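You operate a simulated robot arm through the tools that you are given. There is no shell and no other tool. Be economical: measure what you need, move in short steps, check, and stop when the job is done.

You run a simulated two-armed robot. Do the job below in one go: nothing can be reset, and whatever is moved stays where it is left.

Task
Take the white cap on the top of the grey cupboard and put it away on the bench top beside the hose rack. Then fetch the steel jug with a green handle and set it on the low carton table top. Then put one of the green olives from the rubber mat of the sorting table in the small tan carton. Then open the blue-handled grate. The order counts. Set down upright: steel jug with a green handle.

Only the result counts: the job must be done as asked and must still hold three seconds after the hand-in. Knocking over, shifting, dropping, spilling or breaking anything else fails it. Lids that push on must go on centred and level and be pressed home; caps that screw on are set level and turned clockwise until they are tight.

Robot
Two 7-joint arms with two-finger parallel grippers on one trunk, on a base that drives. Base frame: it is fixed to the floor where the robot stands at the start and does not move with it; the origin is under the middle of the robot, x ahead of it, y to its left, z up. Units: m, degrees, N and s.
The left shoulder is at the start at [0.05, 0.168, 1.032], the right one opposite. Places, roughly: bench top beside the hose rack (24x42 cm) [-1.1, -4.28, 0.86]; blue-handled grate [-1.4, -4.2, 0.2]; green olive (3x3x3 cm) [-3.4, 2.2, 0.8]; low carton table top [0.5, -1.2, 0.6]; small tan carton (12x12x8 cm) [-1.1, 0.2, 0.2]; steel jug with a green handle (13x9x15 cm) [-1.4, 0, 0.3]; white cap (5x5x3 cm) [0.7, -0.1, 0.9]. Payload 1.57 kg a hand.
The tool frame of a hand sits at the grasp point between the pads (the TCP): z along the fingers, y along the line on which they close. The tips reach 0.03 m beyond it. Largest opening 0.08 m; finger width 0.017, thickness 0.012; the body of the gripper, 0.04 by 0.082 m, starts 0.08 m behind the TCP.
Orientation is told as [roll, pitch, yaw] about the base's x, y, z axes, in that order, counted from this pose: with the fingers straight down and closing along the base's y, the tool's x points along the base's -x, its y along +y and its z along -z.

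Tools
- The arms move only by the tool move_arm. It takes "left_targets", "right_targets" or both (then of equal length, played together; a hand with none holds still); each is a list of rows, each an object (a shift or turn left out is 0, a gripper value left out holds the last) with "translation": the shift along the base's x, y, z in m, a list of three; "turn": the turn, a rotation vector about the base's x, y, z in degrees, a list of three; "jaw": the closure in counts, from 0 (fully open) to 255 (shut). In form: [{"translation": [dx, dy, dz], "turn": [wx, wy, wz], "jaw": jaw}, ...]. A call has 1 to 20 rows; each row shifts and turns the commanded pose from where the row before left it. A row lasts 0.2 s, in which the tool goes at most 0.05 m and 8.6 degrees; a call with a longer step from one row to the next is refused whole, and so is a gripper value outside its range. Where a pose cannot be reached the arm comes as near as it can. A force on the tool above 40 N (or 10 N above the force at the start of the call, whichever is more), or a blocked arm, ends the call early, and 0.2 s more pass. Each finger travels about 0.045 m/s and halts on what it meets, pressing with about 26 N; the grip force reading is that of the motor and also rises with nothing between the fingers. The clock runs only during rows and for 0.2 s after the last one: add rows that do not move to give the fingers time. The reply holds the time, the measured pose of the TCP, the force on the tool along the base axes, the opening and the grip force, in the units named above and with some noise, with the torque about the TCP (base axes, N m) and any sound that the robot's microphone picked up.
- Cameras (640 x 400 px; columns grow to the right, rows downward): "scene" is now at [0.1344, 0.0034, 1.2677]; the picture's right is [0.03, -1.00, 0.00], its down [-0.32, -0.01, -0.95] and it looks along [0.95, 0.02, -0.32] (base axes); focal length 258 px, centre (320, 200). "left" rides on the left gripper at [0.072, 0.007, -0.122] in its tool frame; the picture's right is [-0.09, 1.00, 0.00], its down [-0.84, -0.08, -0.54] and it looks along [-0.54, -0.05, 0.84] (tool axes); focal length 238 px, centre (320, 200). "right" rides on the right gripper at [0.072, -0.007, -0.122] in its tool frame; the picture's right is [0.09, 1.00, 0.00], its down [-0.84, 0.08, -0.54] and it looks along [-0.54, 0.05, 0.84] (tool axes); focal length 238 px, centre (320, 200). There is no depth. A picture from a camera that has moved, and an enlarged one, comes with that camera's place and axes in the base frame and with its lens.
- get_image(camera): a new picture of that camera. The clock stands still meanwhile.
- raise_lower(by): slides the trunk up (or, below 0, down) by that many m; the arms and the scene camera ride with it, the base frame stays. It gives what a move gives, with no picture.
- base_move(legs): drives the robot by 1 to 6 legs, each [ahead, left, turn to the left] in m, m and degrees, along the robot's own axes; the way and the turn of a leg run together, so that a leg with both is an arc; at most 1.5 m and 180 degrees a leg. The arms and the cameras ride along, it lands a little off, and it stops where it bumps. It gives what a move gives.
- head_to(pan, tilt): turns the head with the scene camera to pan (to the left, within 80 degrees either way) and tilt (down, from -29 to 69), counted from straight ahead of the robot. It gives what a move gives.
- enlarge(camera, box): a new picture of the part [left, top, right, bottom] of that camera's present view, enlarged. The clock stands still meanwhile.
- job_done(): hands the job in; it is judged then, once.

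Work in short steps. Places have to be worked out from the pictures, the camera data and where the tool is seen: move nearer, look again, correct. Check each grasp and each placing, and mend what went wrong. You have 165 turns and 138 pictures in all, those below and enlarged ones among them. Open the grippers and draw the arms clear of the work before you hand the job in, unless the task says otherwise; then end with one line.

The tools are called after "Emit:" as a command line: name --argument value ..., lists and objects as JSON in quotes. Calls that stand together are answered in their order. move_arm: Moves the arms, as the interface text tells. Its arguments: {"type":"object","properties":{"left_targets":{"type":"array","items":{"type":"object","properties":{"translation":{"type":"array","items":{"type":"number"}},"turn":{"type":"array","items":{"type":"number"}},"jaw":{"type":"number"}}}},"right_targets":{"type":"array","items":{"type":"object","properties":{"translation":{"type":"array","items":{"type":"number"}},"turn":{"type":"array","items":{"type":"number"}},"jaw":{"type":"number"}}}}},"required":[]} The other tools are called the same way: raise_lower (by) slides the trunk up or down; base_move (legs) drives the base; head_to (pan, tilt) turns the head that bears the scene camera; get_image (camera) takes a picture; enlarge (camera, box) takes an enlarged picture of a part of a camera's view; job_done () hands the job in.

At the start:

```text
time: 0.0
left_ee_pos: [0.5054, 0.2181, 1.0724]
left_ee_rot: [0.1, -0.1, 0.1]
left_force: [-0.1, 0.5, -0.2]
left_torque: [-0.02, 0.01, -0.02]
left_gripper_width: 0.08
left_gripper_force: 0.1
right_ee_pos: [0.4893, -0.2449, 1.0937]
right_ee_rot: [0.0, -0.1, 0.0]
right_force: [-0.4, -0.2, 0.3]
right_torque: [-0.01, 0.0, -0.03]
right_gripper_width: 0.0798
right_gripper_force: 0.0
trunk travel left (down, up): [-0.2, 0.243]
robot x, y, heading: [0.0001, -0.001, 0.1]
head pan, tilt: [1.5, 18.6]
```

scene: 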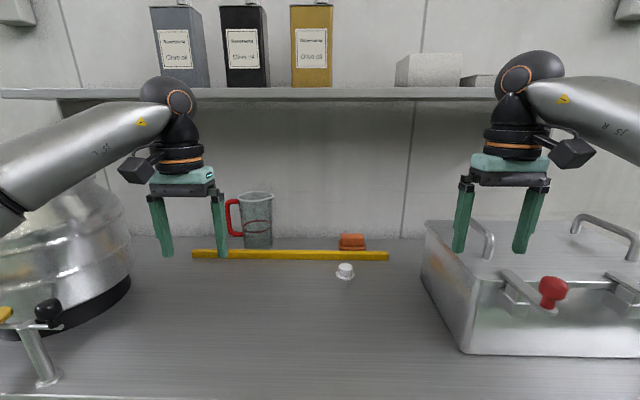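
right: 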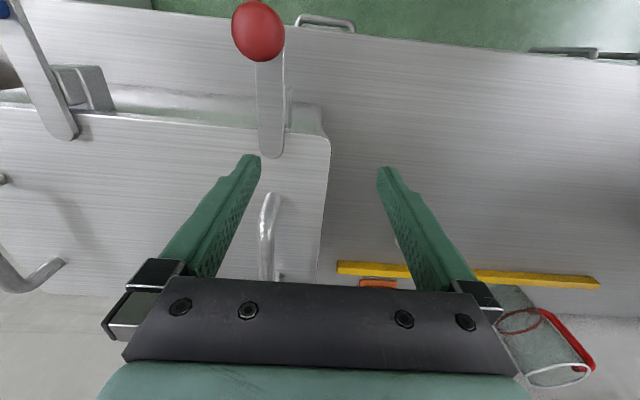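
left: 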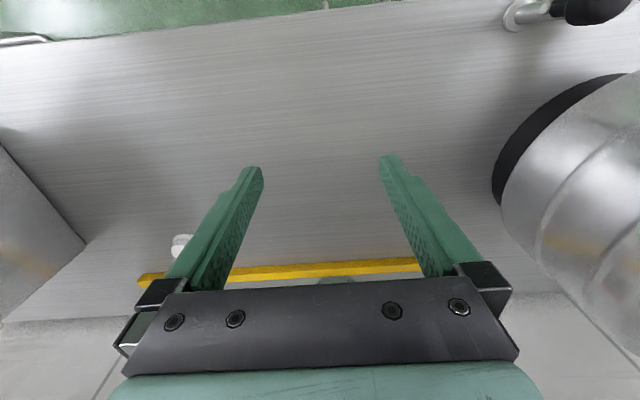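

The cap shows at about [0.68, -0.05, 0.9]. I'll take a closer look at it before reaching.

Emit:
enlarge --camera "scene" --box '[260, 200, 440, 312]'

Emit:
head_to --pan 0 --tilt 50

Emit:
get_image --camera "scene"

```text
3.56 times, centred on (350, 256) of scene
camera zoom: at [0.1344, 0.0034, 1.2677], right [0.03, -1.0, 0.0], down [-0.32, -0.01, -0.95], along [0.95, 0.02, -0.32], focal length 919 px, centre (213, 1)
```

zoom: 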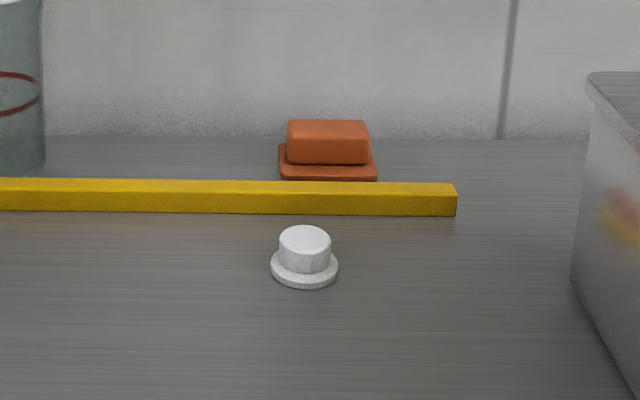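

```text
time: 1.0
left_ee_pos: [0.5043, 0.2185, 1.072]
left_ee_rot: [-0.1, -0.1, 0.0]
left_force: [-0.4, 0.5, -0.8]
left_torque: [-0.02, 0.0, 0.03]
left_gripper_width: 0.0801
left_gripper_force: 0.2
right_ee_pos: [0.4892, -0.2455, 1.0953]
right_ee_rot: [0.0, 0.0, 0.0]
right_force: [0.0, 0.2, -0.7]
right_torque: [-0.02, 0.02, 0.05]
right_gripper_width: 0.08
right_gripper_force: 0.2
trunk travel left (down, up): [-0.2, 0.243]
robot x, y, heading: [-0.0044, -0.0004, 0.2]
head pan, tilt: [0.0, 50.0]
```

```text
133 pictures are left
camera scene: at [0.1182, 0.001, 1.2199], right [0.0, -1.0, 0.0], down [-0.77, 0.0, -0.64], along [0.64, 0.0, -0.77], focal length 258 px, centre (320, 200)
```

scene: 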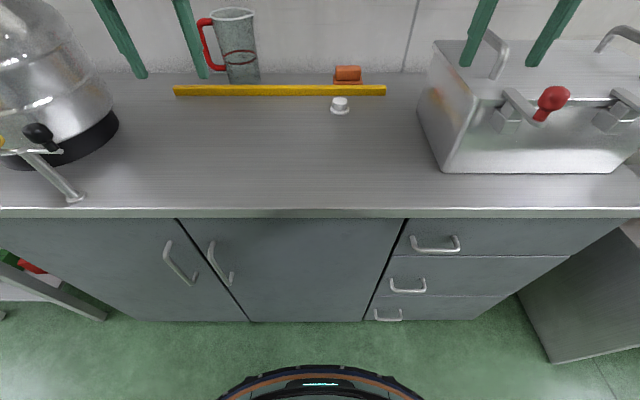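

The cap sits near [0.68, -0.046]. I'll bring the right hand above it, staying high, and look with its camera.

Emit:
move_arm --right_targets '[{"translation": [0, 0.045, 0]}, {"translation": [0, 0.045, 0]}, {"translation": [0, 0.045, 0]}, {"translation": [0, 0.045, 0]}, {"translation": [0.03, 0.02, 0]}, {"translation": [0.04, 0, -0.01]}, {"translation": [0.03, 0, -0.02]}, {"translation": [0, 0, 0]}, {"translation": [0, 0, 0]}]'

Emit:
get_image --camera "right"

```text
time: 3.0
left_ee_pos: [0.5062, 0.2188, 1.0718]
left_ee_rot: [0.0, -0.1, 0.0]
left_force: [0.1, -0.5, -0.2]
left_torque: [0.01, -0.02, 0.01]
left_gripper_width: 0.0799
left_gripper_force: 0.0
right_ee_pos: [0.5517, -0.0504, 1.0494]
right_ee_rot: [0.0, -0.1, 0.1]
right_force: [-0.2, -0.1, 0.2]
right_torque: [0.0, -0.03, 0.01]
right_gripper_width: 0.08
right_gripper_force: 0.0
right hand out of reach, approached as far as the arm can: row 6, 7
trunk travel left (down, up): [-0.2, 0.243]
robot x, y, heading: [-0.0028, -0.0014, -0.1]
head pan, tilt: [0.0, 50.0]
```

```text
132 pictures are left
camera right: at [0.4802, -0.0573, 1.1721], right [-0.09, 1.0, 0.0], down [0.84, 0.08, 0.54], along [0.54, 0.05, -0.84], focal length 238 px, centre (320, 200)
```

right: 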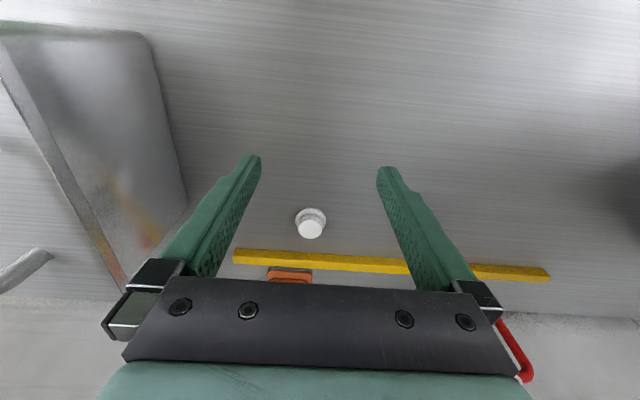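

Triangulating scene and hand views: cap flange at about [0.708, -0.05, 0.87]. The arm is at reach limit at this height, so I'll drive ahead a little and lower the hand.

Emit:
base_move --legs '[[0.1, 0, 0]]'

Emit:
move_arm --right_targets '[{"translation": [0, 0, -0.03]}, {"translation": [0, 0, -0.03]}, {"translation": [0, 0, -0.03]}, {"translation": [0.0, 0, 0]}, {"translation": [0, 0, 0]}]'

Emit:
get_image --camera "right"

Emit:
get_image --camera "scene"

```text
time: 4.1
left_ee_pos: [0.606, 0.2189, 1.0697]
left_ee_rot: [0.0, -0.1, 0.1]
left_force: [0.1, -0.2, 0.1]
left_torque: [0.04, 0.01, 0.03]
left_gripper_width: 0.0799
left_gripper_force: 0.1
right_ee_pos: [0.6532, -0.0493, 1.0492]
right_ee_rot: [0.0, 0.1, 0.1]
right_force: [0.6, -0.4, 0.0]
right_torque: [0.0, 0.01, 0.01]
right_gripper_width: 0.08
right_gripper_force: 0.0
trunk travel left (down, up): [-0.2, 0.243]
robot x, y, heading: [0.0993, -0.001, 0.1]
head pan, tilt: [0.0, 50.0]
```

```text
time: 5.3
left_ee_pos: [0.6054, 0.2199, 1.0714]
left_ee_rot: [0.0, 0.1, 0.1]
left_force: [1.0, 0.6, 0.2]
left_torque: [-0.03, -0.02, 0.01]
left_gripper_width: 0.08
left_gripper_force: 0.0
right_ee_pos: [0.6629, -0.0457, 0.965]
right_ee_rot: [0.0, -0.2, 0.0]
right_force: [0.2, -0.5, 0.5]
right_torque: [-0.03, 0.01, 0.01]
right_gripper_width: 0.08
right_gripper_force: 0.0
right hand out of reach, approached as far as the arm can: row 1, 2
trunk travel left (down, up): [-0.2, 0.243]
robot x, y, heading: [0.0984, -0.0007, 0.1]
head pan, tilt: [0.0, 50.0]
```

```text
131 pictures are left
camera right: at [0.5896, -0.0528, 1.0857], right [-0.09, 1.0, 0.0], down [0.84, 0.08, 0.54], along [0.54, 0.05, -0.84], focal length 238 px, centre (320, 200)
```

right: 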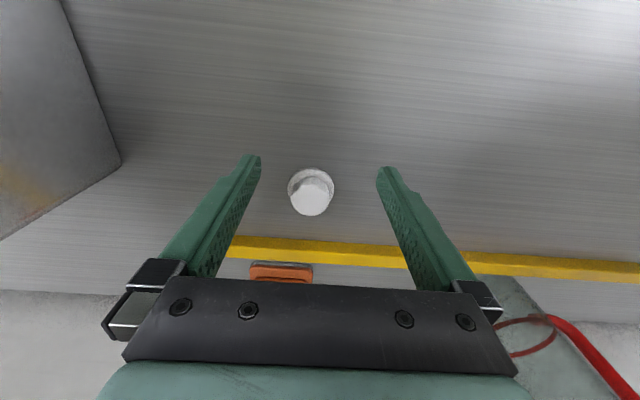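

```text
130 pictures are left
camera scene: at [0.2186, 0.0014, 1.2199], right [0.0, -1.0, 0.0], down [-0.77, 0.0, -0.64], along [0.64, 0.0, -0.77], focal length 258 px, centre (320, 200)
```

scene: 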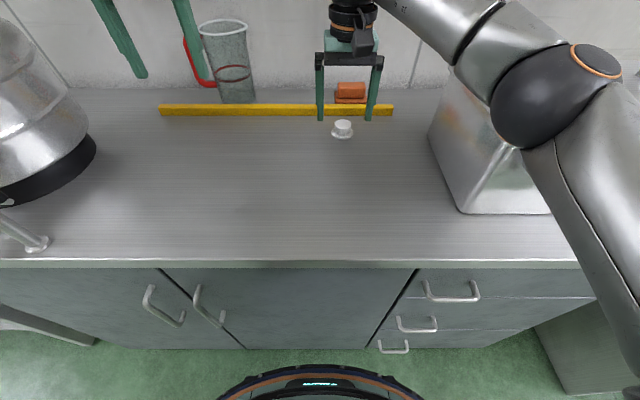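

Cap refined at [0.713, -0.051]. I'll go above it at z≈0.93 and check.

Emit:
base_move --legs '[[0.03, 0, 0]]'

Emit:
move_arm --right_targets '[{"translation": [0.0, -0.005, -0.02]}, {"translation": [0.01, 0, -0.015]}, {"translation": [0.009, 0, 0]}, {"translation": [0, 0, 0]}, {"translation": [0, 0, 0]}]'

Emit:
get_image --camera "right"

Emit:
get_image --camera "scene"

```text
time: 6.2
left_ee_pos: [0.6361, 0.2193, 1.0702]
left_ee_rot: [0.0, 0.1, 0.1]
left_force: [0.6, -0.4, -1.1]
left_torque: [0.0, 0.01, 0.01]
left_gripper_width: 0.0796
left_gripper_force: 0.0
right_ee_pos: [0.6913, -0.0457, 0.964]
right_ee_rot: [0.0, 0.0, 0.2]
right_force: [0.0, 0.6, -1.2]
right_torque: [-0.01, 0.01, 0.02]
right_gripper_width: 0.0797
right_gripper_force: 0.1
trunk travel left (down, up): [-0.2, 0.243]
robot x, y, heading: [0.1279, -0.0001, 0.1]
head pan, tilt: [0.0, 50.0]
```

```text
time: 7.4
left_ee_pos: [0.6358, 0.2181, 1.072]
left_ee_rot: [0.0, 0.0, 0.1]
left_force: [0.0, 0.3, 0.0]
left_torque: [0.03, 0.03, -0.02]
left_gripper_width: 0.08
left_gripper_force: 0.1
right_ee_pos: [0.7099, -0.0517, 0.9287]
right_ee_rot: [0.0, -0.1, 0.1]
right_force: [0.1, -0.1, 0.1]
right_torque: [0.01, 0.01, -0.01]
right_gripper_width: 0.0796
right_gripper_force: 0.1
trunk travel left (down, up): [-0.2, 0.243]
robot x, y, heading: [0.1322, 0.0009, -0.0]
head pan, tilt: [0.0, 50.0]
```

```text
129 pictures are left
camera right: at [0.6382, -0.0579, 1.0506], right [-0.09, 1.0, 0.0], down [0.84, 0.08, 0.54], along [0.54, 0.05, -0.84], focal length 238 px, centre (320, 200)
```

right: 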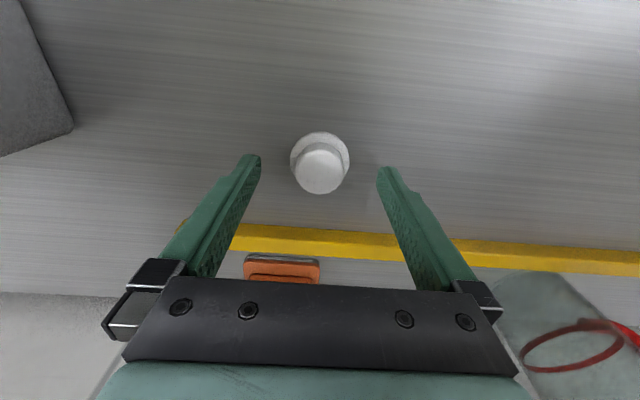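

```text
128 pictures are left
camera scene: at [0.2487, 0.0013, 1.2198], right [0.0, -1.0, 0.0], down [-0.77, 0.0, -0.64], along [0.64, 0.0, -0.77], focal length 258 px, centre (320, 200)
```

scene: 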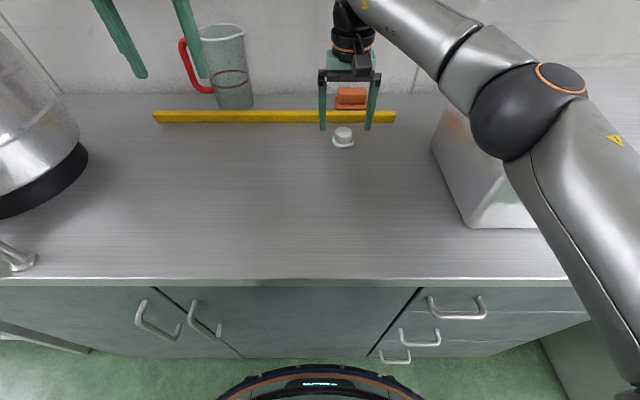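

Alignment is good (cap x≈0.715). Lowering to z≈0.897 and closing.

Emit:
move_arm --right_targets '[{"translation": [0.005, 0, -0.01]}, {"translation": [0, 0, -0.012]}, {"translation": [0, 0, -0.01]}, {"jaw": 200}, {"jaw": 255}, {"jaw": 255}, {"jaw": 255}, {"jaw": 255}, {"jaw": 255}]'

Emit:
get_image --camera "right"

```text
time: 9.4
left_ee_pos: [0.6355, 0.2184, 1.0724]
left_ee_rot: [-0.1, -0.1, 0.1]
left_force: [0.0, 0.2, -0.5]
left_torque: [-0.01, 0.0, 0.01]
left_gripper_width: 0.0799
left_gripper_force: 0.0
right_ee_pos: [0.7149, -0.0511, 0.8991]
right_ee_rot: [-0.1, -0.1, 0.1]
right_force: [1.2, 0.4, 8.4]
right_torque: [0.01, -0.06, -0.02]
right_gripper_width: 0.0373
right_gripper_force: 25.9
trunk travel left (down, up): [-0.2, 0.243]
robot x, y, heading: [0.1296, 0.0007, 0.3]
head pan, tilt: [0.0, 50.0]
```

```text
127 pictures are left
camera right: at [0.6431, -0.0583, 1.0197], right [-0.09, 1.0, 0.0], down [0.83, 0.08, 0.54], along [0.54, 0.05, -0.84], focal length 238 px, centre (320, 200)
```

right: 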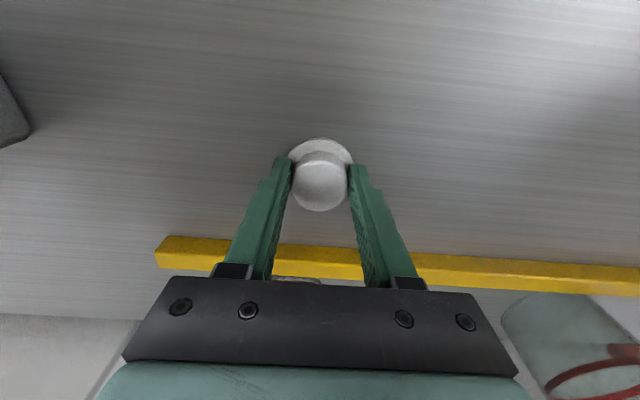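

Gripped (0.037 wide). Lifting and drawing back.

Emit:
move_arm --right_targets '[{"translation": [0, 0, 0.03]}, {"translation": [0, 0, 0.04]}, {"translation": [-0.02, 0, 0.04]}, {"translation": [-0.04, 0, 0.03]}, {"translation": [-0.04, -0.03, 0.02]}, {"translation": [-0.04, -0.04, 0]}, {"translation": [-0.04, -0.04, 0]}, {"translation": [-0.04, -0.04, 0]}, {"translation": [-0.04, -0.04, 0]}]'

Emit:
get_image --camera "right"

Emit:
head_to --pan -60 --tilt 15

Emit:
get_image --camera "scene"

```text
refused: row 5 steps farther than a row can; nothing moved
```

```text
126 pictures are left
camera right: at [0.6431, -0.0583, 1.0197], right [-0.09, 1.0, 0.0], down [0.83, 0.08, 0.54], along [0.54, 0.05, -0.84], focal length 238 px, centre (320, 200)
```

right: 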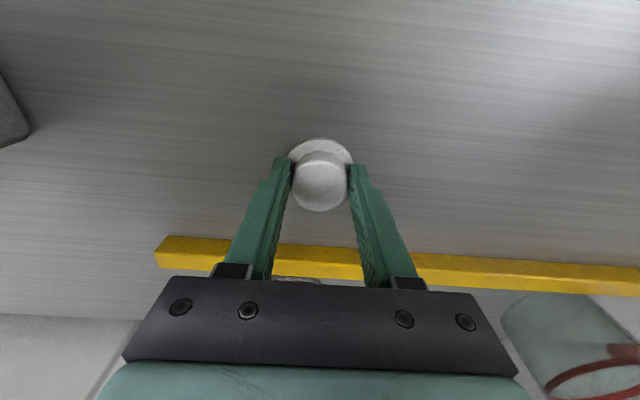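

```text
time: 10.7
left_ee_pos: [0.6346, 0.2182, 1.072]
left_ee_rot: [0.1, -0.1, 0.1]
left_force: [-0.1, 0.2, 0.9]
left_torque: [-0.02, -0.02, 0.03]
left_gripper_width: 0.0798
left_gripper_force: 0.0
right_ee_pos: [0.7154, -0.0504, 0.8989]
right_ee_rot: [0.0, -0.2, 0.2]
right_force: [1.9, -0.5, 11.9]
right_torque: [-0.02, -0.1, -0.01]
right_gripper_width: 0.0373
right_gripper_force: 25.5
trunk travel left (down, up): [-0.2, 0.243]
robot x, y, heading: [0.1303, -0.001, 0.2]
head pan, tilt: [-60.0, 15.0]
```

```text
125 pictures are left
camera scene: at [0.2177, -0.0795, 1.2737], right [-0.86, -0.5, 0.0], down [-0.13, 0.22, -0.97], along [0.48, -0.84, -0.26], focal length 258 px, centre (320, 200)
```

scene: 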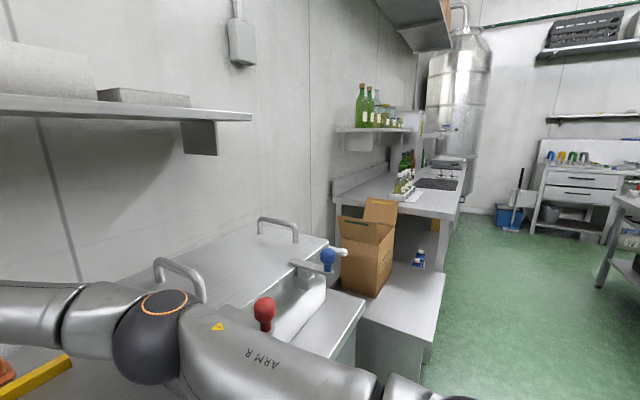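

The step was too long; retry with smaller rows.

Emit:
move_arm --right_targets '[{"translation": [0, 0, 0.03]}, {"translation": [0, 0, 0.04]}, {"translation": [-0.02, 0, 0.04]}, {"translation": [-0.04, 0, 0.02]}, {"translation": [-0.04, -0.02, 0.02]}, {"translation": [-0.03, -0.03, 0]}, {"translation": [-0.03, -0.03, 0]}, {"translation": [-0.03, -0.03, 0]}, {"translation": [-0.03, -0.03, 0]}]'

Emit:
get_image --camera "right"

Emit:
base_move --legs '[[-0.35, 0, 0]]'

Emit:
head_to --pan -80 --tilt 20

Emit:
get_image --camera "scene"

```text
time: 12.7
left_ee_pos: [0.6363, 0.2179, 1.0716]
left_ee_rot: [0.1, 0.0, 0.1]
left_force: [0.3, -0.2, -0.4]
left_torque: [0.0, 0.02, -0.02]
left_gripper_width: 0.0801
left_gripper_force: 0.0
right_ee_pos: [0.4967, -0.1921, 1.0459]
right_ee_rot: [0.1, 0.0, 0.1]
right_force: [0.2, -0.3, -0.9]
right_torque: [-0.04, -0.01, 0.0]
right_gripper_width: 0.0375
right_gripper_force: 26.0
trunk travel left (down, up): [-0.2, 0.243]
robot x, y, heading: [0.1316, 0.0009, -0.1]
head pan, tilt: [-60.0, 15.0]
```

```text
124 pictures are left
camera right: at [0.424, -0.1997, 1.1686], right [-0.09, 1.0, 0.0], down [0.84, 0.08, 0.54], along [0.54, 0.05, -0.84], focal length 238 px, centre (320, 200)
```

right: 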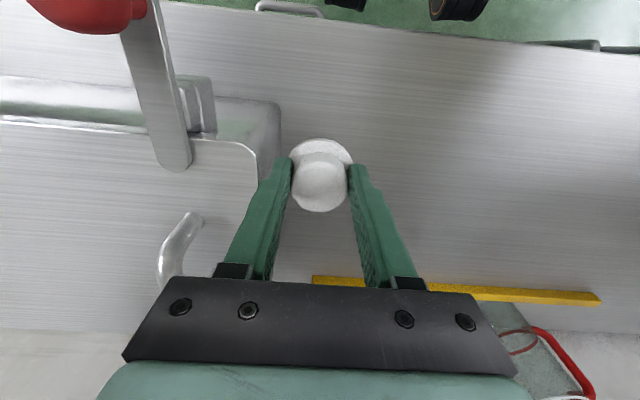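

```text
time: 14.9
left_ee_pos: [0.2856, 0.2189, 1.0716]
left_ee_rot: [0.1, 0.0, 0.2]
left_force: [0.1, 0.0, -0.9]
left_torque: [-0.01, -0.04, -0.04]
left_gripper_width: 0.0801
left_gripper_force: 0.0
right_ee_pos: [0.1479, -0.1924, 1.0466]
right_ee_rot: [0.0, -0.1, 0.2]
right_force: [-0.3, -0.8, -0.3]
right_torque: [-0.02, 0.03, 0.01]
right_gripper_width: 0.0373
right_gripper_force: 25.4
trunk travel left (down, up): [-0.2, 0.243]
robot x, y, heading: [-0.2189, 0.0026, 0.1]
head pan, tilt: [-60.0, 15.0]
```

```text
time: 15.8
left_ee_pos: [0.2862, 0.2201, 1.0707]
left_ee_rot: [-0.1, 0.0, 0.2]
left_force: [-0.4, 0.2, 0.2]
left_torque: [0.02, 0.0, -0.01]
left_gripper_width: 0.08
left_gripper_force: 0.1
right_ee_pos: [0.1475, -0.1922, 1.0459]
right_ee_rot: [0.0, 0.0, 0.1]
right_force: [-0.2, 0.0, -0.8]
right_torque: [0.01, -0.01, 0.01]
right_gripper_width: 0.0372
right_gripper_force: 26.2
trunk travel left (down, up): [-0.2, 0.243]
robot x, y, heading: [-0.2182, -0.0019, -0.0]
head pan, tilt: [-80.0, 20.0]
```

```text
123 pictures are left
camera scene: at [-0.1617, -0.0912, 1.2654], right [-0.98, -0.18, 0.0], down [-0.06, 0.34, -0.94], along [0.17, -0.92, -0.34], focal length 258 px, centre (320, 200)
```

scene: 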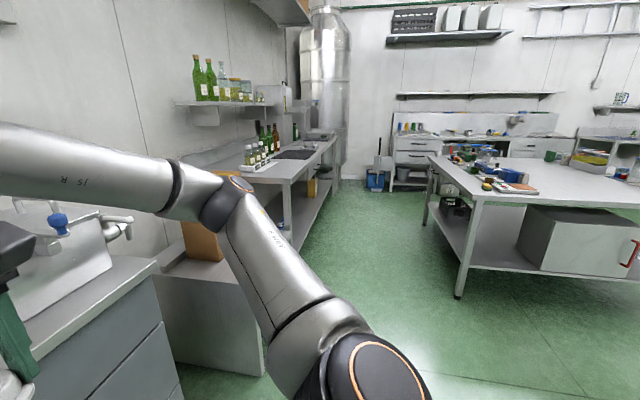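

Cap is held. The corridor to the right is clear (x from about -0.68 to 0.28), so I'll turn right and drive down it.

Emit:
base_move --legs '[[0, 0, -90], [1.4, 0, 0]]'

Emit:
head_to --pan -25 --tilt 15

Emit:
get_image --camera "scene"

```text
time: 26.6
left_ee_pos: [-0.0011, -1.9153, 1.0708]
left_ee_rot: [0.1, 0.0, -90.0]
left_force: [0.3, 0.2, 0.3]
left_torque: [0.04, 0.02, -0.03]
left_gripper_width: 0.0802
left_gripper_force: 0.1
right_ee_pos: [-0.4114, -1.7752, 1.048]
right_ee_rot: [0.0, -0.1, -90.1]
right_force: [0.2, 0.4, -0.8]
right_torque: [-0.01, -0.04, -0.01]
right_gripper_width: 0.0373
right_gripper_force: 26.2
trunk travel left (down, up): [-0.2, 0.243]
robot x, y, heading: [-0.2196, -1.4078, -90.2]
head pan, tilt: [-80.0, 20.0]
```

```text
time: 27.9
left_ee_pos: [-0.0012, -1.916, 1.0723]
left_ee_rot: [0.0, 0.0, -90.0]
left_force: [-0.1, -0.3, 0.6]
left_torque: [0.0, -0.04, -0.02]
left_gripper_width: 0.0799
left_gripper_force: 0.1
right_ee_pos: [-0.4108, -1.778, 1.0463]
right_ee_rot: [0.0, -0.2, -90.2]
right_force: [-0.1, 0.5, -0.1]
right_torque: [0.01, -0.01, -0.01]
right_gripper_width: 0.0369
right_gripper_force: 26.5
trunk travel left (down, up): [-0.2, 0.243]
robot x, y, heading: [-0.2209, -1.4129, -90.2]
head pan, tilt: [-25.0, 15.0]
```

```text
122 pictures are left
camera scene: at [-0.2572, -1.533, 1.2736], right [-0.91, 0.42, 0.0], down [0.11, 0.23, -0.97], along [-0.41, -0.87, -0.26], focal length 258 px, centre (320, 200)
```

scene: 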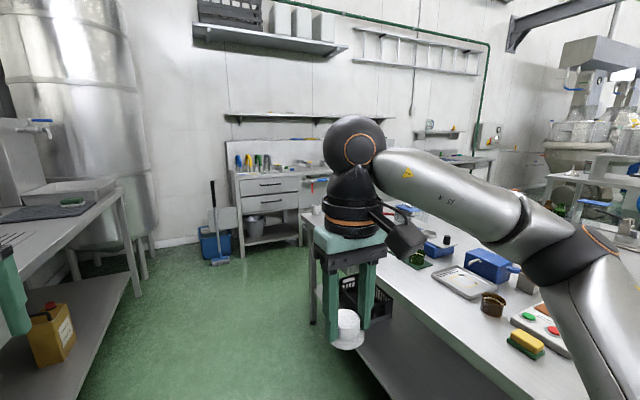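

Clear ahead; drive on another 1.4 m past the island's end.

Emit:
base_move --legs '[[0.9, 0.1, 0], [0.6, 0, 0]]'

Emit:
get_image --camera "scene"

Emit:
head_to --pan -60 --tilt 25

Emit:
get_image --camera "scene"

```text
time: 35.6
left_ee_pos: [0.0891, -3.4152, 1.0713]
left_ee_rot: [0.0, 0.0, -90.5]
left_force: [-0.9, -0.4, 0.7]
left_torque: [0.01, -0.01, -0.01]
left_gripper_width: 0.08
left_gripper_force: 0.2
right_ee_pos: [-0.3201, -3.2708, 1.0462]
right_ee_rot: [0.0, -0.2, -90.5]
right_force: [-0.1, 0.4, -1.0]
right_torque: [-0.02, 0.01, 0.02]
right_gripper_width: 0.0372
right_gripper_force: 25.7
trunk travel left (down, up): [-0.2, 0.243]
robot x, y, heading: [-0.1237, -2.908, -90.7]
head pan, tilt: [-25.0, 15.0]
```

```text
121 pictures are left
camera scene: at [-0.1633, -3.0303, 1.2735], right [-0.9, 0.43, 0.0], down [0.11, 0.23, -0.97], along [-0.42, -0.87, -0.26], focal length 258 px, centre (320, 200)
```

scene: 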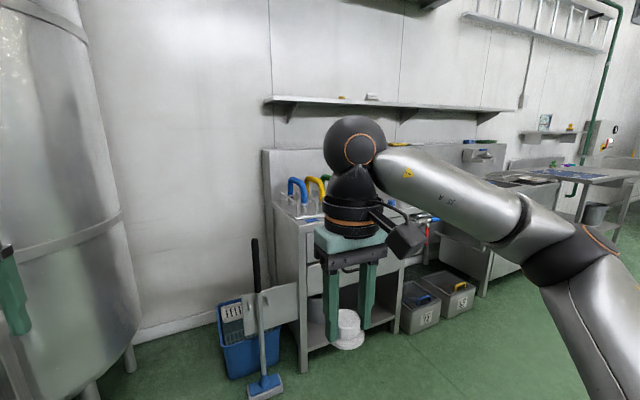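

```text
time: 36.6
left_ee_pos: [0.0884, -3.4146, 1.0711]
left_ee_rot: [0.0, 0.0, -90.4]
left_force: [0.5, -0.8, -0.7]
left_torque: [-0.01, -0.03, 0.0]
left_gripper_width: 0.0798
left_gripper_force: 0.1
right_ee_pos: [-0.3201, -3.2707, 1.046]
right_ee_rot: [0.0, -0.1, -90.5]
right_force: [-0.8, -1.3, -0.7]
right_torque: [0.01, 0.03, 0.0]
right_gripper_width: 0.0375
right_gripper_force: 26.1
trunk travel left (down, up): [-0.2, 0.243]
robot x, y, heading: [-0.124, -2.9067, -90.4]
head pan, tilt: [-60.0, 25.0]
```

```text
120 pictures are left
camera scene: at [-0.2032, -2.9911, 1.2574], right [-0.49, 0.87, 0.0], down [0.37, 0.21, -0.91], along [-0.79, -0.45, -0.42], focal length 258 px, centre (320, 200)
```

scene: 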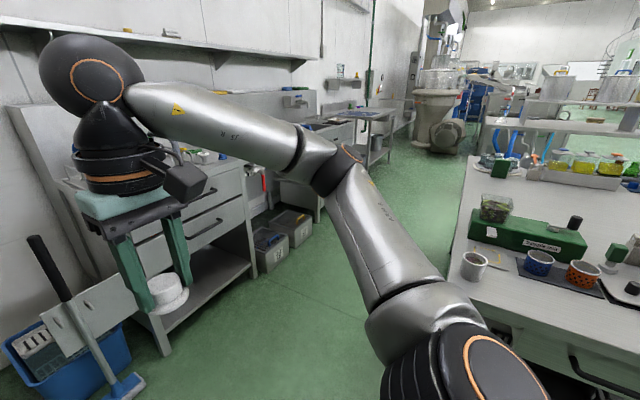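

The island ends at about y=-2.95 and the bench's left end is near x=-0.57 with its front about y=-4.05. I'll go ahead 0.43 m and then strafe right.

Emit:
base_move --legs '[[0.43, 0, 0], [0, -0.9, 0]]'

Emit:
head_to --pan 0 --tilt 30

Emit:
get_image --camera "scene"

```text
time: 47.1
left_ee_pos: [-0.8149, -3.84, 1.0704]
left_ee_rot: [0.0, 0.0, -90.5]
left_force: [0.3, -0.1, 0.2]
left_torque: [-0.03, -0.02, -0.01]
left_gripper_width: 0.0799
left_gripper_force: 0.1
right_ee_pos: [-1.2233, -3.6969, 1.0475]
right_ee_rot: [0.0, -0.1, -90.5]
right_force: [-0.2, -0.4, -0.9]
right_torque: [-0.03, 0.0, -0.02]
right_gripper_width: 0.0372
right_gripper_force: 26.0
trunk travel left (down, up): [-0.2, 0.243]
robot x, y, heading: [-1.032, -3.3335, -90.2]
head pan, tilt: [-60.0, 25.0]
```

```text
time: 48.4
left_ee_pos: [-0.8147, -3.8401, 1.0719]
left_ee_rot: [0.0, 0.0, -90.4]
left_force: [0.0, -0.2, 0.2]
left_torque: [0.02, 0.0, -0.01]
left_gripper_width: 0.0799
left_gripper_force: 0.0
right_ee_pos: [-1.2245, -3.6955, 1.0465]
right_ee_rot: [0.1, -0.2, -90.5]
right_force: [-0.3, -0.2, -0.7]
right_torque: [0.01, 0.0, 0.01]
right_gripper_width: 0.0371
right_gripper_force: 25.5
trunk travel left (down, up): [-0.2, 0.243]
robot x, y, heading: [-1.0266, -3.3317, -90.6]
head pan, tilt: [0.0, 30.0]
```

```text
119 pictures are left
camera scene: at [-1.0287, -3.4613, 1.2494], right [-1.0, 0.01, 0.0], down [0.0, 0.5, -0.87], along [-0.01, -0.87, -0.5], focal length 258 px, centre (320, 200)
```

scene: 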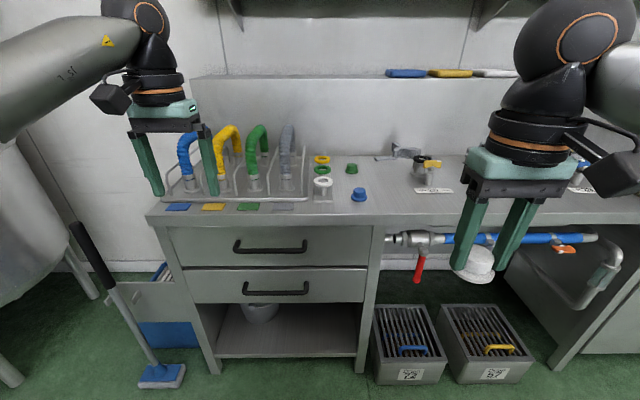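

The hose rack and the bench area are in view, with grates below. Enlarging the spot beside the rack, and the grates for later.

Emit:
enlarge --camera "scene" --box '[270, 110, 470, 235]'

Emit:
enlarge --camera "scene" --box '[350, 280, 550, 400]'

```text
3.20 times, centred on (370, 172) of scene
camera zoom: at [-1.0287, -3.4613, 1.2494], right [-1.0, 0.01, 0.0], down [0.0, 0.5, -0.87], along [-0.01, -0.87, -0.5], focal length 827 px, centre (160, 288)
```

zoom: 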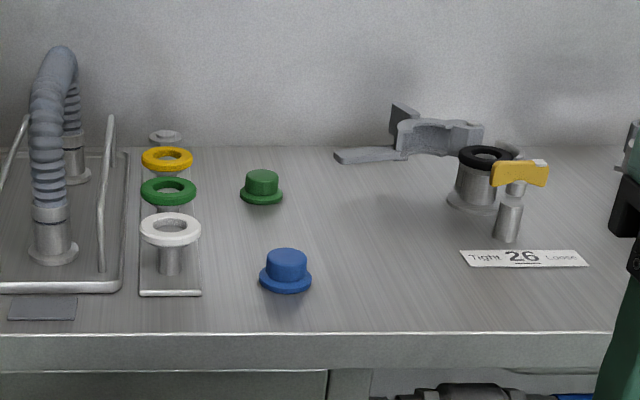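

```text
3.20 times, centred on (450, 340) of scene
camera zoom: at [-1.0287, -3.4613, 1.2494], right [-1.0, 0.01, 0.0], down [0.0, 0.5, -0.87], along [-0.01, -0.87, -0.5], focal length 827 px, centre (-96, -248)
```

zoom: 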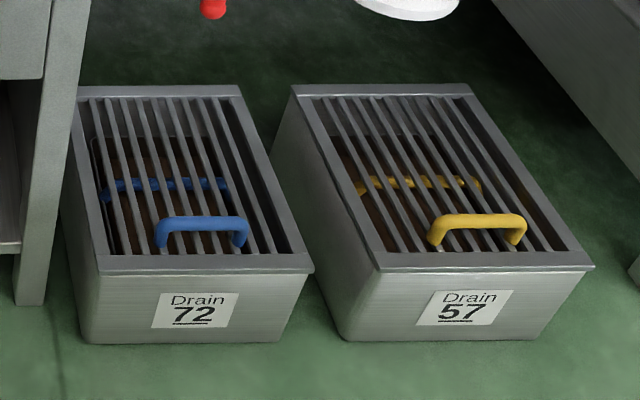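

Drain 72 carries the blue-handled grate. The free spot beside the rack is about [-1.15, -4.25], between the green and blue caps. First I retract the left hand, clear of the hoses, then drive ahead.

Emit:
move_arm --left_targets '[{"translation": [0, 0.04, 0.02]}, {"translation": [0, 0.04, 0.02]}, {"translation": [0, 0.04, 0.02]}, {"translation": [0, 0.04, 0]}, {"translation": [0, 0.04, 0]}, {"translation": [0, 0.04, 0]}, {"translation": [0, 0.04, 0]}, {"translation": [0, 0, 0]}]'

Emit:
base_move --legs '[[0.35, 0, 0]]'

Emit:
head_to --pan 0 --tilt 45

Emit:
get_image --camera "scene"

```text
time: 50.2
left_ee_pos: [-0.8151, -3.5594, 1.1308]
left_ee_rot: [0.0, 0.0, -90.4]
left_force: [0.2, -0.6, -0.9]
left_torque: [0.01, -0.01, 0.04]
left_gripper_width: 0.0799
left_gripper_force: 0.1
right_ee_pos: [-1.225, -3.6965, 1.0474]
right_ee_rot: [0.0, -0.1, -90.5]
right_force: [0.1, -0.2, 0.2]
right_torque: [0.02, 0.03, -0.01]
right_gripper_width: 0.0373
right_gripper_force: 25.9
trunk travel left (down, up): [-0.2, 0.243]
robot x, y, heading: [-1.0282, -3.3344, -90.4]
head pan, tilt: [0.0, 30.0]
```

```text
time: 52.5
left_ee_pos: [-0.8183, -3.9046, 1.1313]
left_ee_rot: [0.0, 0.1, -90.5]
left_force: [1.1, 0.0, 0.2]
left_torque: [0.0, -0.02, -0.01]
left_gripper_width: 0.0802
left_gripper_force: 0.1
right_ee_pos: [-1.2279, -4.0414, 1.0471]
right_ee_rot: [-0.1, -0.2, -90.4]
right_force: [-0.3, -1.1, -0.7]
right_torque: [0.02, -0.02, 0.0]
right_gripper_width: 0.0373
right_gripper_force: 25.9
trunk travel left (down, up): [-0.2, 0.243]
robot x, y, heading: [-1.0297, -3.6752, -90.6]
head pan, tilt: [0.0, 30.0]
```

```text
time: 53.2
left_ee_pos: [-0.8183, -3.9049, 1.131]
left_ee_rot: [0.0, 0.0, -90.5]
left_force: [0.1, 0.5, 0.1]
left_torque: [0.0, 0.01, 0.03]
left_gripper_width: 0.0799
left_gripper_force: 0.0
right_ee_pos: [-1.2277, -4.0403, 1.0471]
right_ee_rot: [0.0, -0.2, -90.6]
right_force: [-0.7, -0.4, -0.2]
right_torque: [0.01, 0.0, 0.0]
right_gripper_width: 0.0369
right_gripper_force: 26.1
trunk travel left (down, up): [-0.2, 0.243]
robot x, y, heading: [-1.0336, -3.6747, -90.4]
head pan, tilt: [0.0, 45.0]
```

```text
116 pictures are left
camera scene: at [-1.0318, -3.7975, 1.2268], right [-1.0, 0.01, 0.0], down [0.01, 0.71, -0.71], along [-0.01, -0.71, -0.71], focal length 258 px, centre (320, 200)
```

scene: 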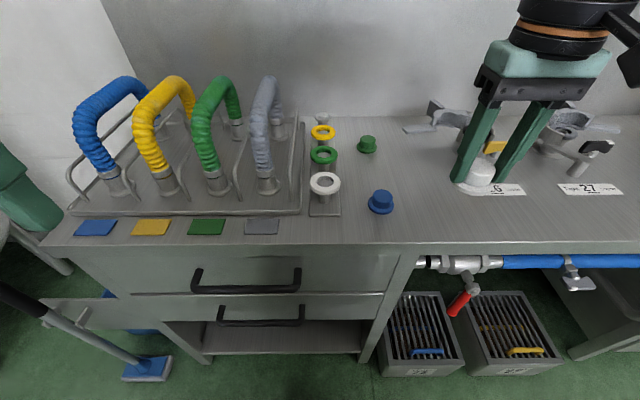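

Blue cap at [-1.154,-4.14], green at [-1.155,-4.333]. Move the held cap above [-1.155,-4.24] and lower partway.

Emit:
move_arm --right_targets '[{"translation": [0.02, -0.04, 0]}, {"translation": [0.02, -0.04, 0]}, {"translation": [0.02, -0.04, 0]}, {"translation": [0.013, -0.04, 0]}, {"translation": [0, -0.04, 0]}, {"translation": [0, 0, -0.03]}, {"translation": [0, 0, -0.03]}, {"translation": [0, 0, -0.02]}, {"translation": [0, 0, 0]}]'

Emit:
get_image --camera "scene"

Emit:
get_image --camera "right"

```text
time: 55.2
left_ee_pos: [-0.8182, -3.9042, 1.132]
left_ee_rot: [0.0, 0.1, -90.5]
left_force: [0.3, -0.8, 0.3]
left_torque: [0.0, 0.01, 0.02]
left_gripper_width: 0.0799
left_gripper_force: 0.1
right_ee_pos: [-1.1549, -4.241, 0.9675]
right_ee_rot: [0.0, -0.1, -90.5]
right_force: [-0.4, 0.5, -0.7]
right_torque: [0.03, 0.0, 0.0]
right_gripper_width: 0.0372
right_gripper_force: 25.7
trunk travel left (down, up): [-0.2, 0.243]
robot x, y, heading: [-1.0324, -3.6777, -90.5]
head pan, tilt: [0.0, 45.0]
```

```text
115 pictures are left
camera scene: at [-1.0318, -3.7975, 1.2268], right [-1.0, 0.01, 0.0], down [0.01, 0.71, -0.71], along [-0.01, -0.71, -0.71], focal length 258 px, centre (320, 200)
```

scene: 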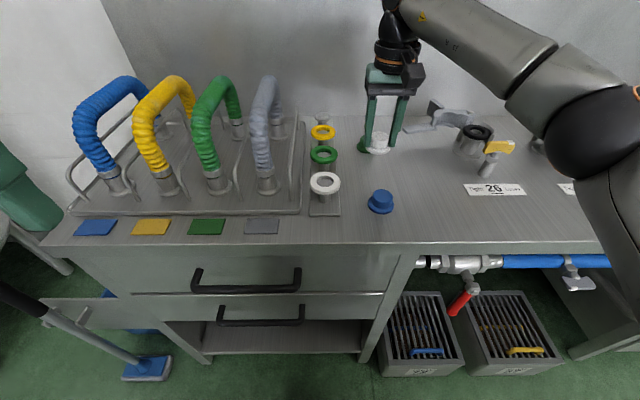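

```text
114 pictures are left
camera right: at [-1.1612, -4.1691, 1.0885], right [1.0, 0.08, 0.0], down [0.07, -0.84, 0.54], along [0.05, -0.54, -0.84], focal length 238 px, centre (320, 200)
```

right: 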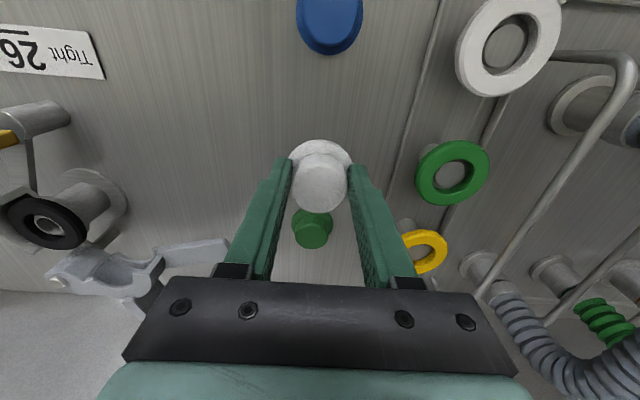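

Well centred. Lowering slowly until contact near TCP z≈0.90.

Emit:
move_arm --right_targets '[{"translation": [0, 0, -0.03]}, {"translation": [0, 0, -0.025]}, {"translation": [0, 0, -0.005]}, {"translation": [0, 0, -0.004]}, {"translation": [0, 0, -0.003]}, {"translation": [0, 0, 0]}]'

Emit:
get_image --camera "right"

```text
time: 56.6
left_ee_pos: [-0.8182, -3.9039, 1.1305]
left_ee_rot: [0.0, 0.1, -90.5]
left_force: [-0.8, -0.3, 0.0]
left_torque: [0.02, 0.01, -0.01]
left_gripper_width: 0.0798
left_gripper_force: 0.1
right_ee_pos: [-1.1552, -4.2427, 0.9001]
right_ee_rot: [0.0, -0.1, -90.5]
right_force: [0.5, 1.1, -0.2]
right_torque: [-0.02, 0.03, 0.02]
right_gripper_width: 0.0371
right_gripper_force: 26.1
trunk travel left (down, up): [-0.2, 0.243]
robot x, y, heading: [-1.032, -3.6771, -90.6]
head pan, tilt: [0.0, 45.0]
```

```text
113 pictures are left
camera right: at [-1.1613, -4.1699, 1.0215], right [1.0, 0.08, 0.0], down [0.07, -0.84, 0.54], along [0.04, -0.54, -0.84], focal length 238 px, centre (320, 200)
```

right: 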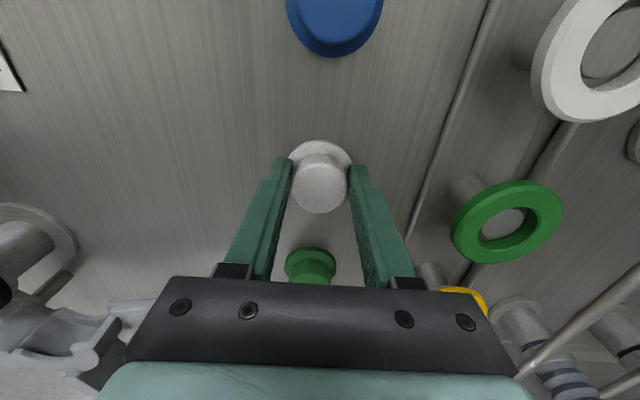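

No contact yet; continue down in fine steps.

Emit:
move_arm --right_targets '[{"translation": [0, 0, -0.003]}, {"translation": [0, 0, 0]}, {"translation": [0, 0, -0.003]}, {"translation": [0, 0, 0]}]'

```text
time: 57.6
left_ee_pos: [-0.8181, -3.9038, 1.1314]
left_ee_rot: [0.0, 0.0, -90.5]
left_force: [0.1, 0.0, 0.7]
left_torque: [0.01, 0.03, 0.02]
left_gripper_width: 0.0796
left_gripper_force: 0.2
right_ee_pos: [-1.155, -4.2418, 0.898]
right_ee_rot: [0.1, -0.5, -90.5]
right_force: [-2.7, -1.8, 24.3]
right_torque: [0.08, 0.13, 0.02]
right_gripper_width: 0.0374
right_gripper_force: 25.6
trunk travel left (down, up): [-0.2, 0.243]
robot x, y, heading: [-1.0316, -3.6771, -90.6]
head pan, tilt: [0.0, 45.0]
```

Contact (24 N). Ease up 3 mm, open partly, and withdraw upward.

Emit:
move_arm --right_targets '[{"translation": [0, 0, 0.003]}, {"jaw": 80}, {"jaw": 80}, {"jaw": 80}, {"jaw": 80}, {"translation": [0, 0, 0.02]}, {"translation": [0, 0, 0.03]}, {"translation": [0, 0, 0.04]}, {"translation": [0, 0, 0.04]}, {"translation": [0, 0, 0.02]}, {"translation": [0, 0.04, 0]}, {"translation": [0, 0.04, 0]}, {"translation": [0, 0.04, 0]}, {"translation": [0, 0.04, 0]}, {"translation": [0, 0.04, 0]}, {"translation": [0, 0.04, 0], "jaw": 0}, {"translation": [0, 0.04, 0]}]'

Emit:
get_image --camera "scene"

```text
time: 61.2
left_ee_pos: [-0.819, -3.9058, 1.1315]
left_ee_rot: [0.0, 0.1, -90.5]
left_force: [-0.6, -0.1, -0.2]
left_torque: [-0.03, 0.0, -0.01]
left_gripper_width: 0.0799
left_gripper_force: 0.0
right_ee_pos: [-1.1558, -3.9609, 1.0464]
right_ee_rot: [0.0, -0.2, -90.6]
right_force: [-0.4, 0.8, 0.9]
right_torque: [0.0, 0.01, -0.02]
right_gripper_width: 0.0803
right_gripper_force: 0.0
trunk travel left (down, up): [-0.2, 0.243]
robot x, y, heading: [-1.0327, -3.6784, -90.2]
head pan, tilt: [0.0, 45.0]
```

```text
112 pictures are left
camera scene: at [-1.0318, -3.7973, 1.2268], right [-1.0, 0.01, 0.0], down [0.01, 0.71, -0.71], along [-0.01, -0.71, -0.71], focal length 258 px, centre (320, 200)
```

scene: 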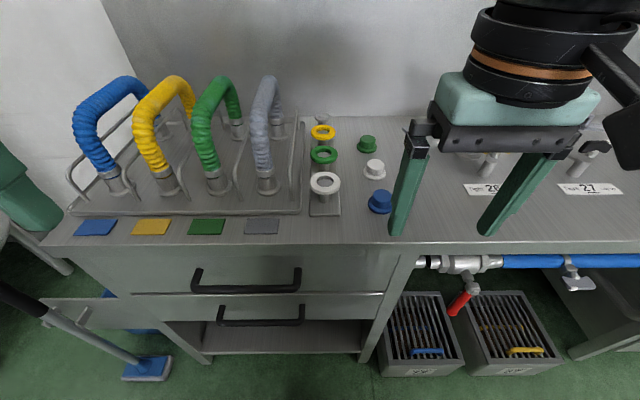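

The cap stands upright in its place. Now I drive back up the corridor toward the jug.

Emit:
base_move --legs '[[-0.35, 0, 0], [0, 0.86, 0], [-1.4, 0, 0], [-1.3, 0, 0]]'

Emit:
head_to --pan -80 --tilt 30

Emit:
get_image --camera "scene"

```text
time: 83.6
left_ee_pos: [0.0184, -0.8653, 1.1311]
left_ee_rot: [0.0, 0.1, -88.7]
left_force: [0.2, -0.3, -0.1]
left_torque: [0.02, -0.01, -0.03]
left_gripper_width: 0.0799
left_gripper_force: 0.0
right_ee_pos: [-0.3166, -0.9326, 1.0469]
right_ee_rot: [0.0, 0.0, -88.7]
right_force: [0.5, 0.3, -0.4]
right_torque: [0.02, -0.01, -0.04]
right_gripper_width: 0.0799
right_gripper_force: 0.1
trunk travel left (down, up): [-0.2, 0.243]
robot x, y, heading: [-0.2021, -0.6471, -88.7]
head pan, tilt: [0.0, 45.0]
```

```text
time: 85.2
left_ee_pos: [0.0184, -0.8646, 1.1319]
left_ee_rot: [0.0, 0.0, -88.6]
left_force: [-0.3, 0.0, -0.3]
left_torque: [-0.03, 0.01, 0.0]
left_gripper_width: 0.0798
left_gripper_force: 0.1
right_ee_pos: [-0.3165, -0.9319, 1.0475]
right_ee_rot: [0.0, -0.2, -88.6]
right_force: [0.2, -0.5, 0.0]
right_torque: [0.02, 0.03, -0.01]
right_gripper_width: 0.0798
right_gripper_force: 0.0
trunk travel left (down, up): [-0.2, 0.243]
robot x, y, heading: [-0.2074, -0.6392, -88.8]
head pan, tilt: [-80.0, 30.0]
```

```text
111 pictures are left
camera scene: at [-0.2889, -0.7012, 1.2494], right [-0.2, 0.98, 0.0], down [0.49, 0.1, -0.87], along [-0.85, -0.17, -0.5], focal length 258 px, centre (320, 200)
```

scene: 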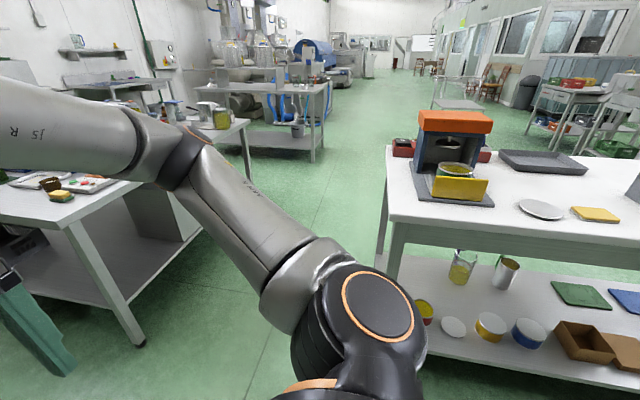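

A second table stands to the north-west with a low shelf. Zooming at it for the jug and carton.

Emit:
enlarge --camera "scene" --box '[380, 220, 640, 382]'

```text
2.46 times, centred on (510, 301) of scene
camera zoom: at [-0.2889, -0.7012, 1.2494], right [-0.2, 0.98, 0.0], down [0.49, 0.1, -0.87], along [-0.85, -0.17, -0.5], focal length 636 px, centre (-148, -49)
```

zoom: 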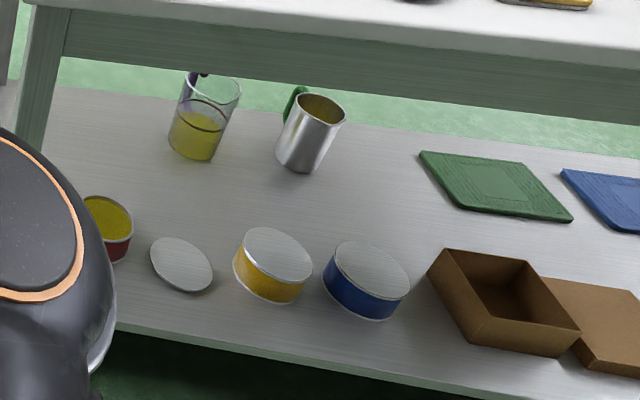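

The green-handled steel jug stands on the low shelf near [-1.36, 0.02], handle toward the left/back. I'll turn to face that table and strafe in front of it for a better look.

Emit:
base_move --legs '[[0, 0, -91], [0, -0.6, 0]]'

Emit:
head_to --pan 0 --tilt 40

Emit:
raise_lower --by -0.2

Emit:
get_image --camera "scene"

```text
time: 94.8
left_ee_pos: [-0.4258, -0.2626, 1.1312]
left_ee_rot: [-0.1, 0.0, -180.0]
left_force: [-0.2, -0.9, 0.0]
left_torque: [-0.02, 0.03, 0.0]
left_gripper_width: 0.0799
left_gripper_force: 0.1
right_ee_pos: [-0.4868, 0.073, 1.0475]
right_ee_rot: [-0.1, 0.0, -180.0]
right_force: [0.3, -0.7, 1.1]
right_torque: [-0.01, 0.01, 0.01]
right_gripper_width: 0.0799
right_gripper_force: 0.0
trunk travel left (down, up): [-0.2, 0.243]
robot x, y, heading: [-0.2041, -0.0482, -179.9]
head pan, tilt: [-80.0, 30.0]
```

```text
time: 96.3
left_ee_pos: [-0.4259, -0.2638, 1.131]
left_ee_rot: [0.0, 0.0, -180.0]
left_force: [0.7, -0.7, 0.3]
left_torque: [-0.01, -0.02, 0.01]
left_gripper_width: 0.08
left_gripper_force: 0.0
right_ee_pos: [-0.4864, 0.0736, 1.0469]
right_ee_rot: [0.1, -0.2, -180.0]
right_force: [0.4, -0.3, 1.2]
right_torque: [0.03, 0.05, -0.01]
right_gripper_width: 0.0799
right_gripper_force: 0.0
trunk travel left (down, up): [-0.2, 0.243]
robot x, y, heading: [-0.1982, -0.0447, -180.1]
head pan, tilt: [0.0, 40.0]
```

```text
time: 98.5
left_ee_pos: [-0.4267, -0.2639, 0.9308]
left_ee_rot: [0.0, 0.1, -179.9]
left_force: [-0.4, 0.1, -0.2]
left_torque: [-0.04, 0.03, -0.04]
left_gripper_width: 0.08
left_gripper_force: 0.2
right_ee_pos: [-0.4854, 0.073, 0.8473]
right_ee_rot: [0.0, 0.0, -180.0]
right_force: [-0.3, -0.4, -0.6]
right_torque: [-0.05, -0.01, -0.02]
right_gripper_width: 0.0799
right_gripper_force: 0.0
trunk travel left (down, up): [0.0, 0.443]
robot x, y, heading: [-0.1956, -0.0444, -180.1]
head pan, tilt: [0.0, 40.0]
```

```text
109 pictures are left
camera scene: at [-0.3241, -0.0465, 1.0341], right [0.0, 1.0, 0.0], down [0.64, 0.0, -0.77], along [-0.77, 0.0, -0.64], focal length 258 px, centre (320, 200)
```

scene: 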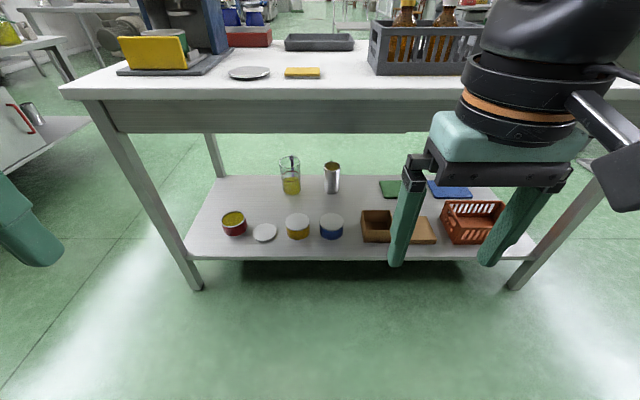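

Emit:
enlarge --camera "scene" --box '[250, 140, 450, 265]'

```text
3.20 times, centred on (350, 202) of scene
camera zoom: at [-0.3241, -0.0465, 1.0341], right [0.0, 1.0, 0.0], down [0.64, 0.0, -0.77], along [-0.77, 0.0, -0.64], focal length 827 px, centre (224, 192)
```

zoom: 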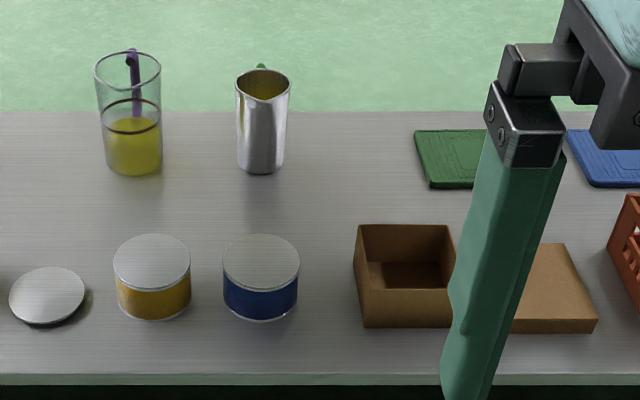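

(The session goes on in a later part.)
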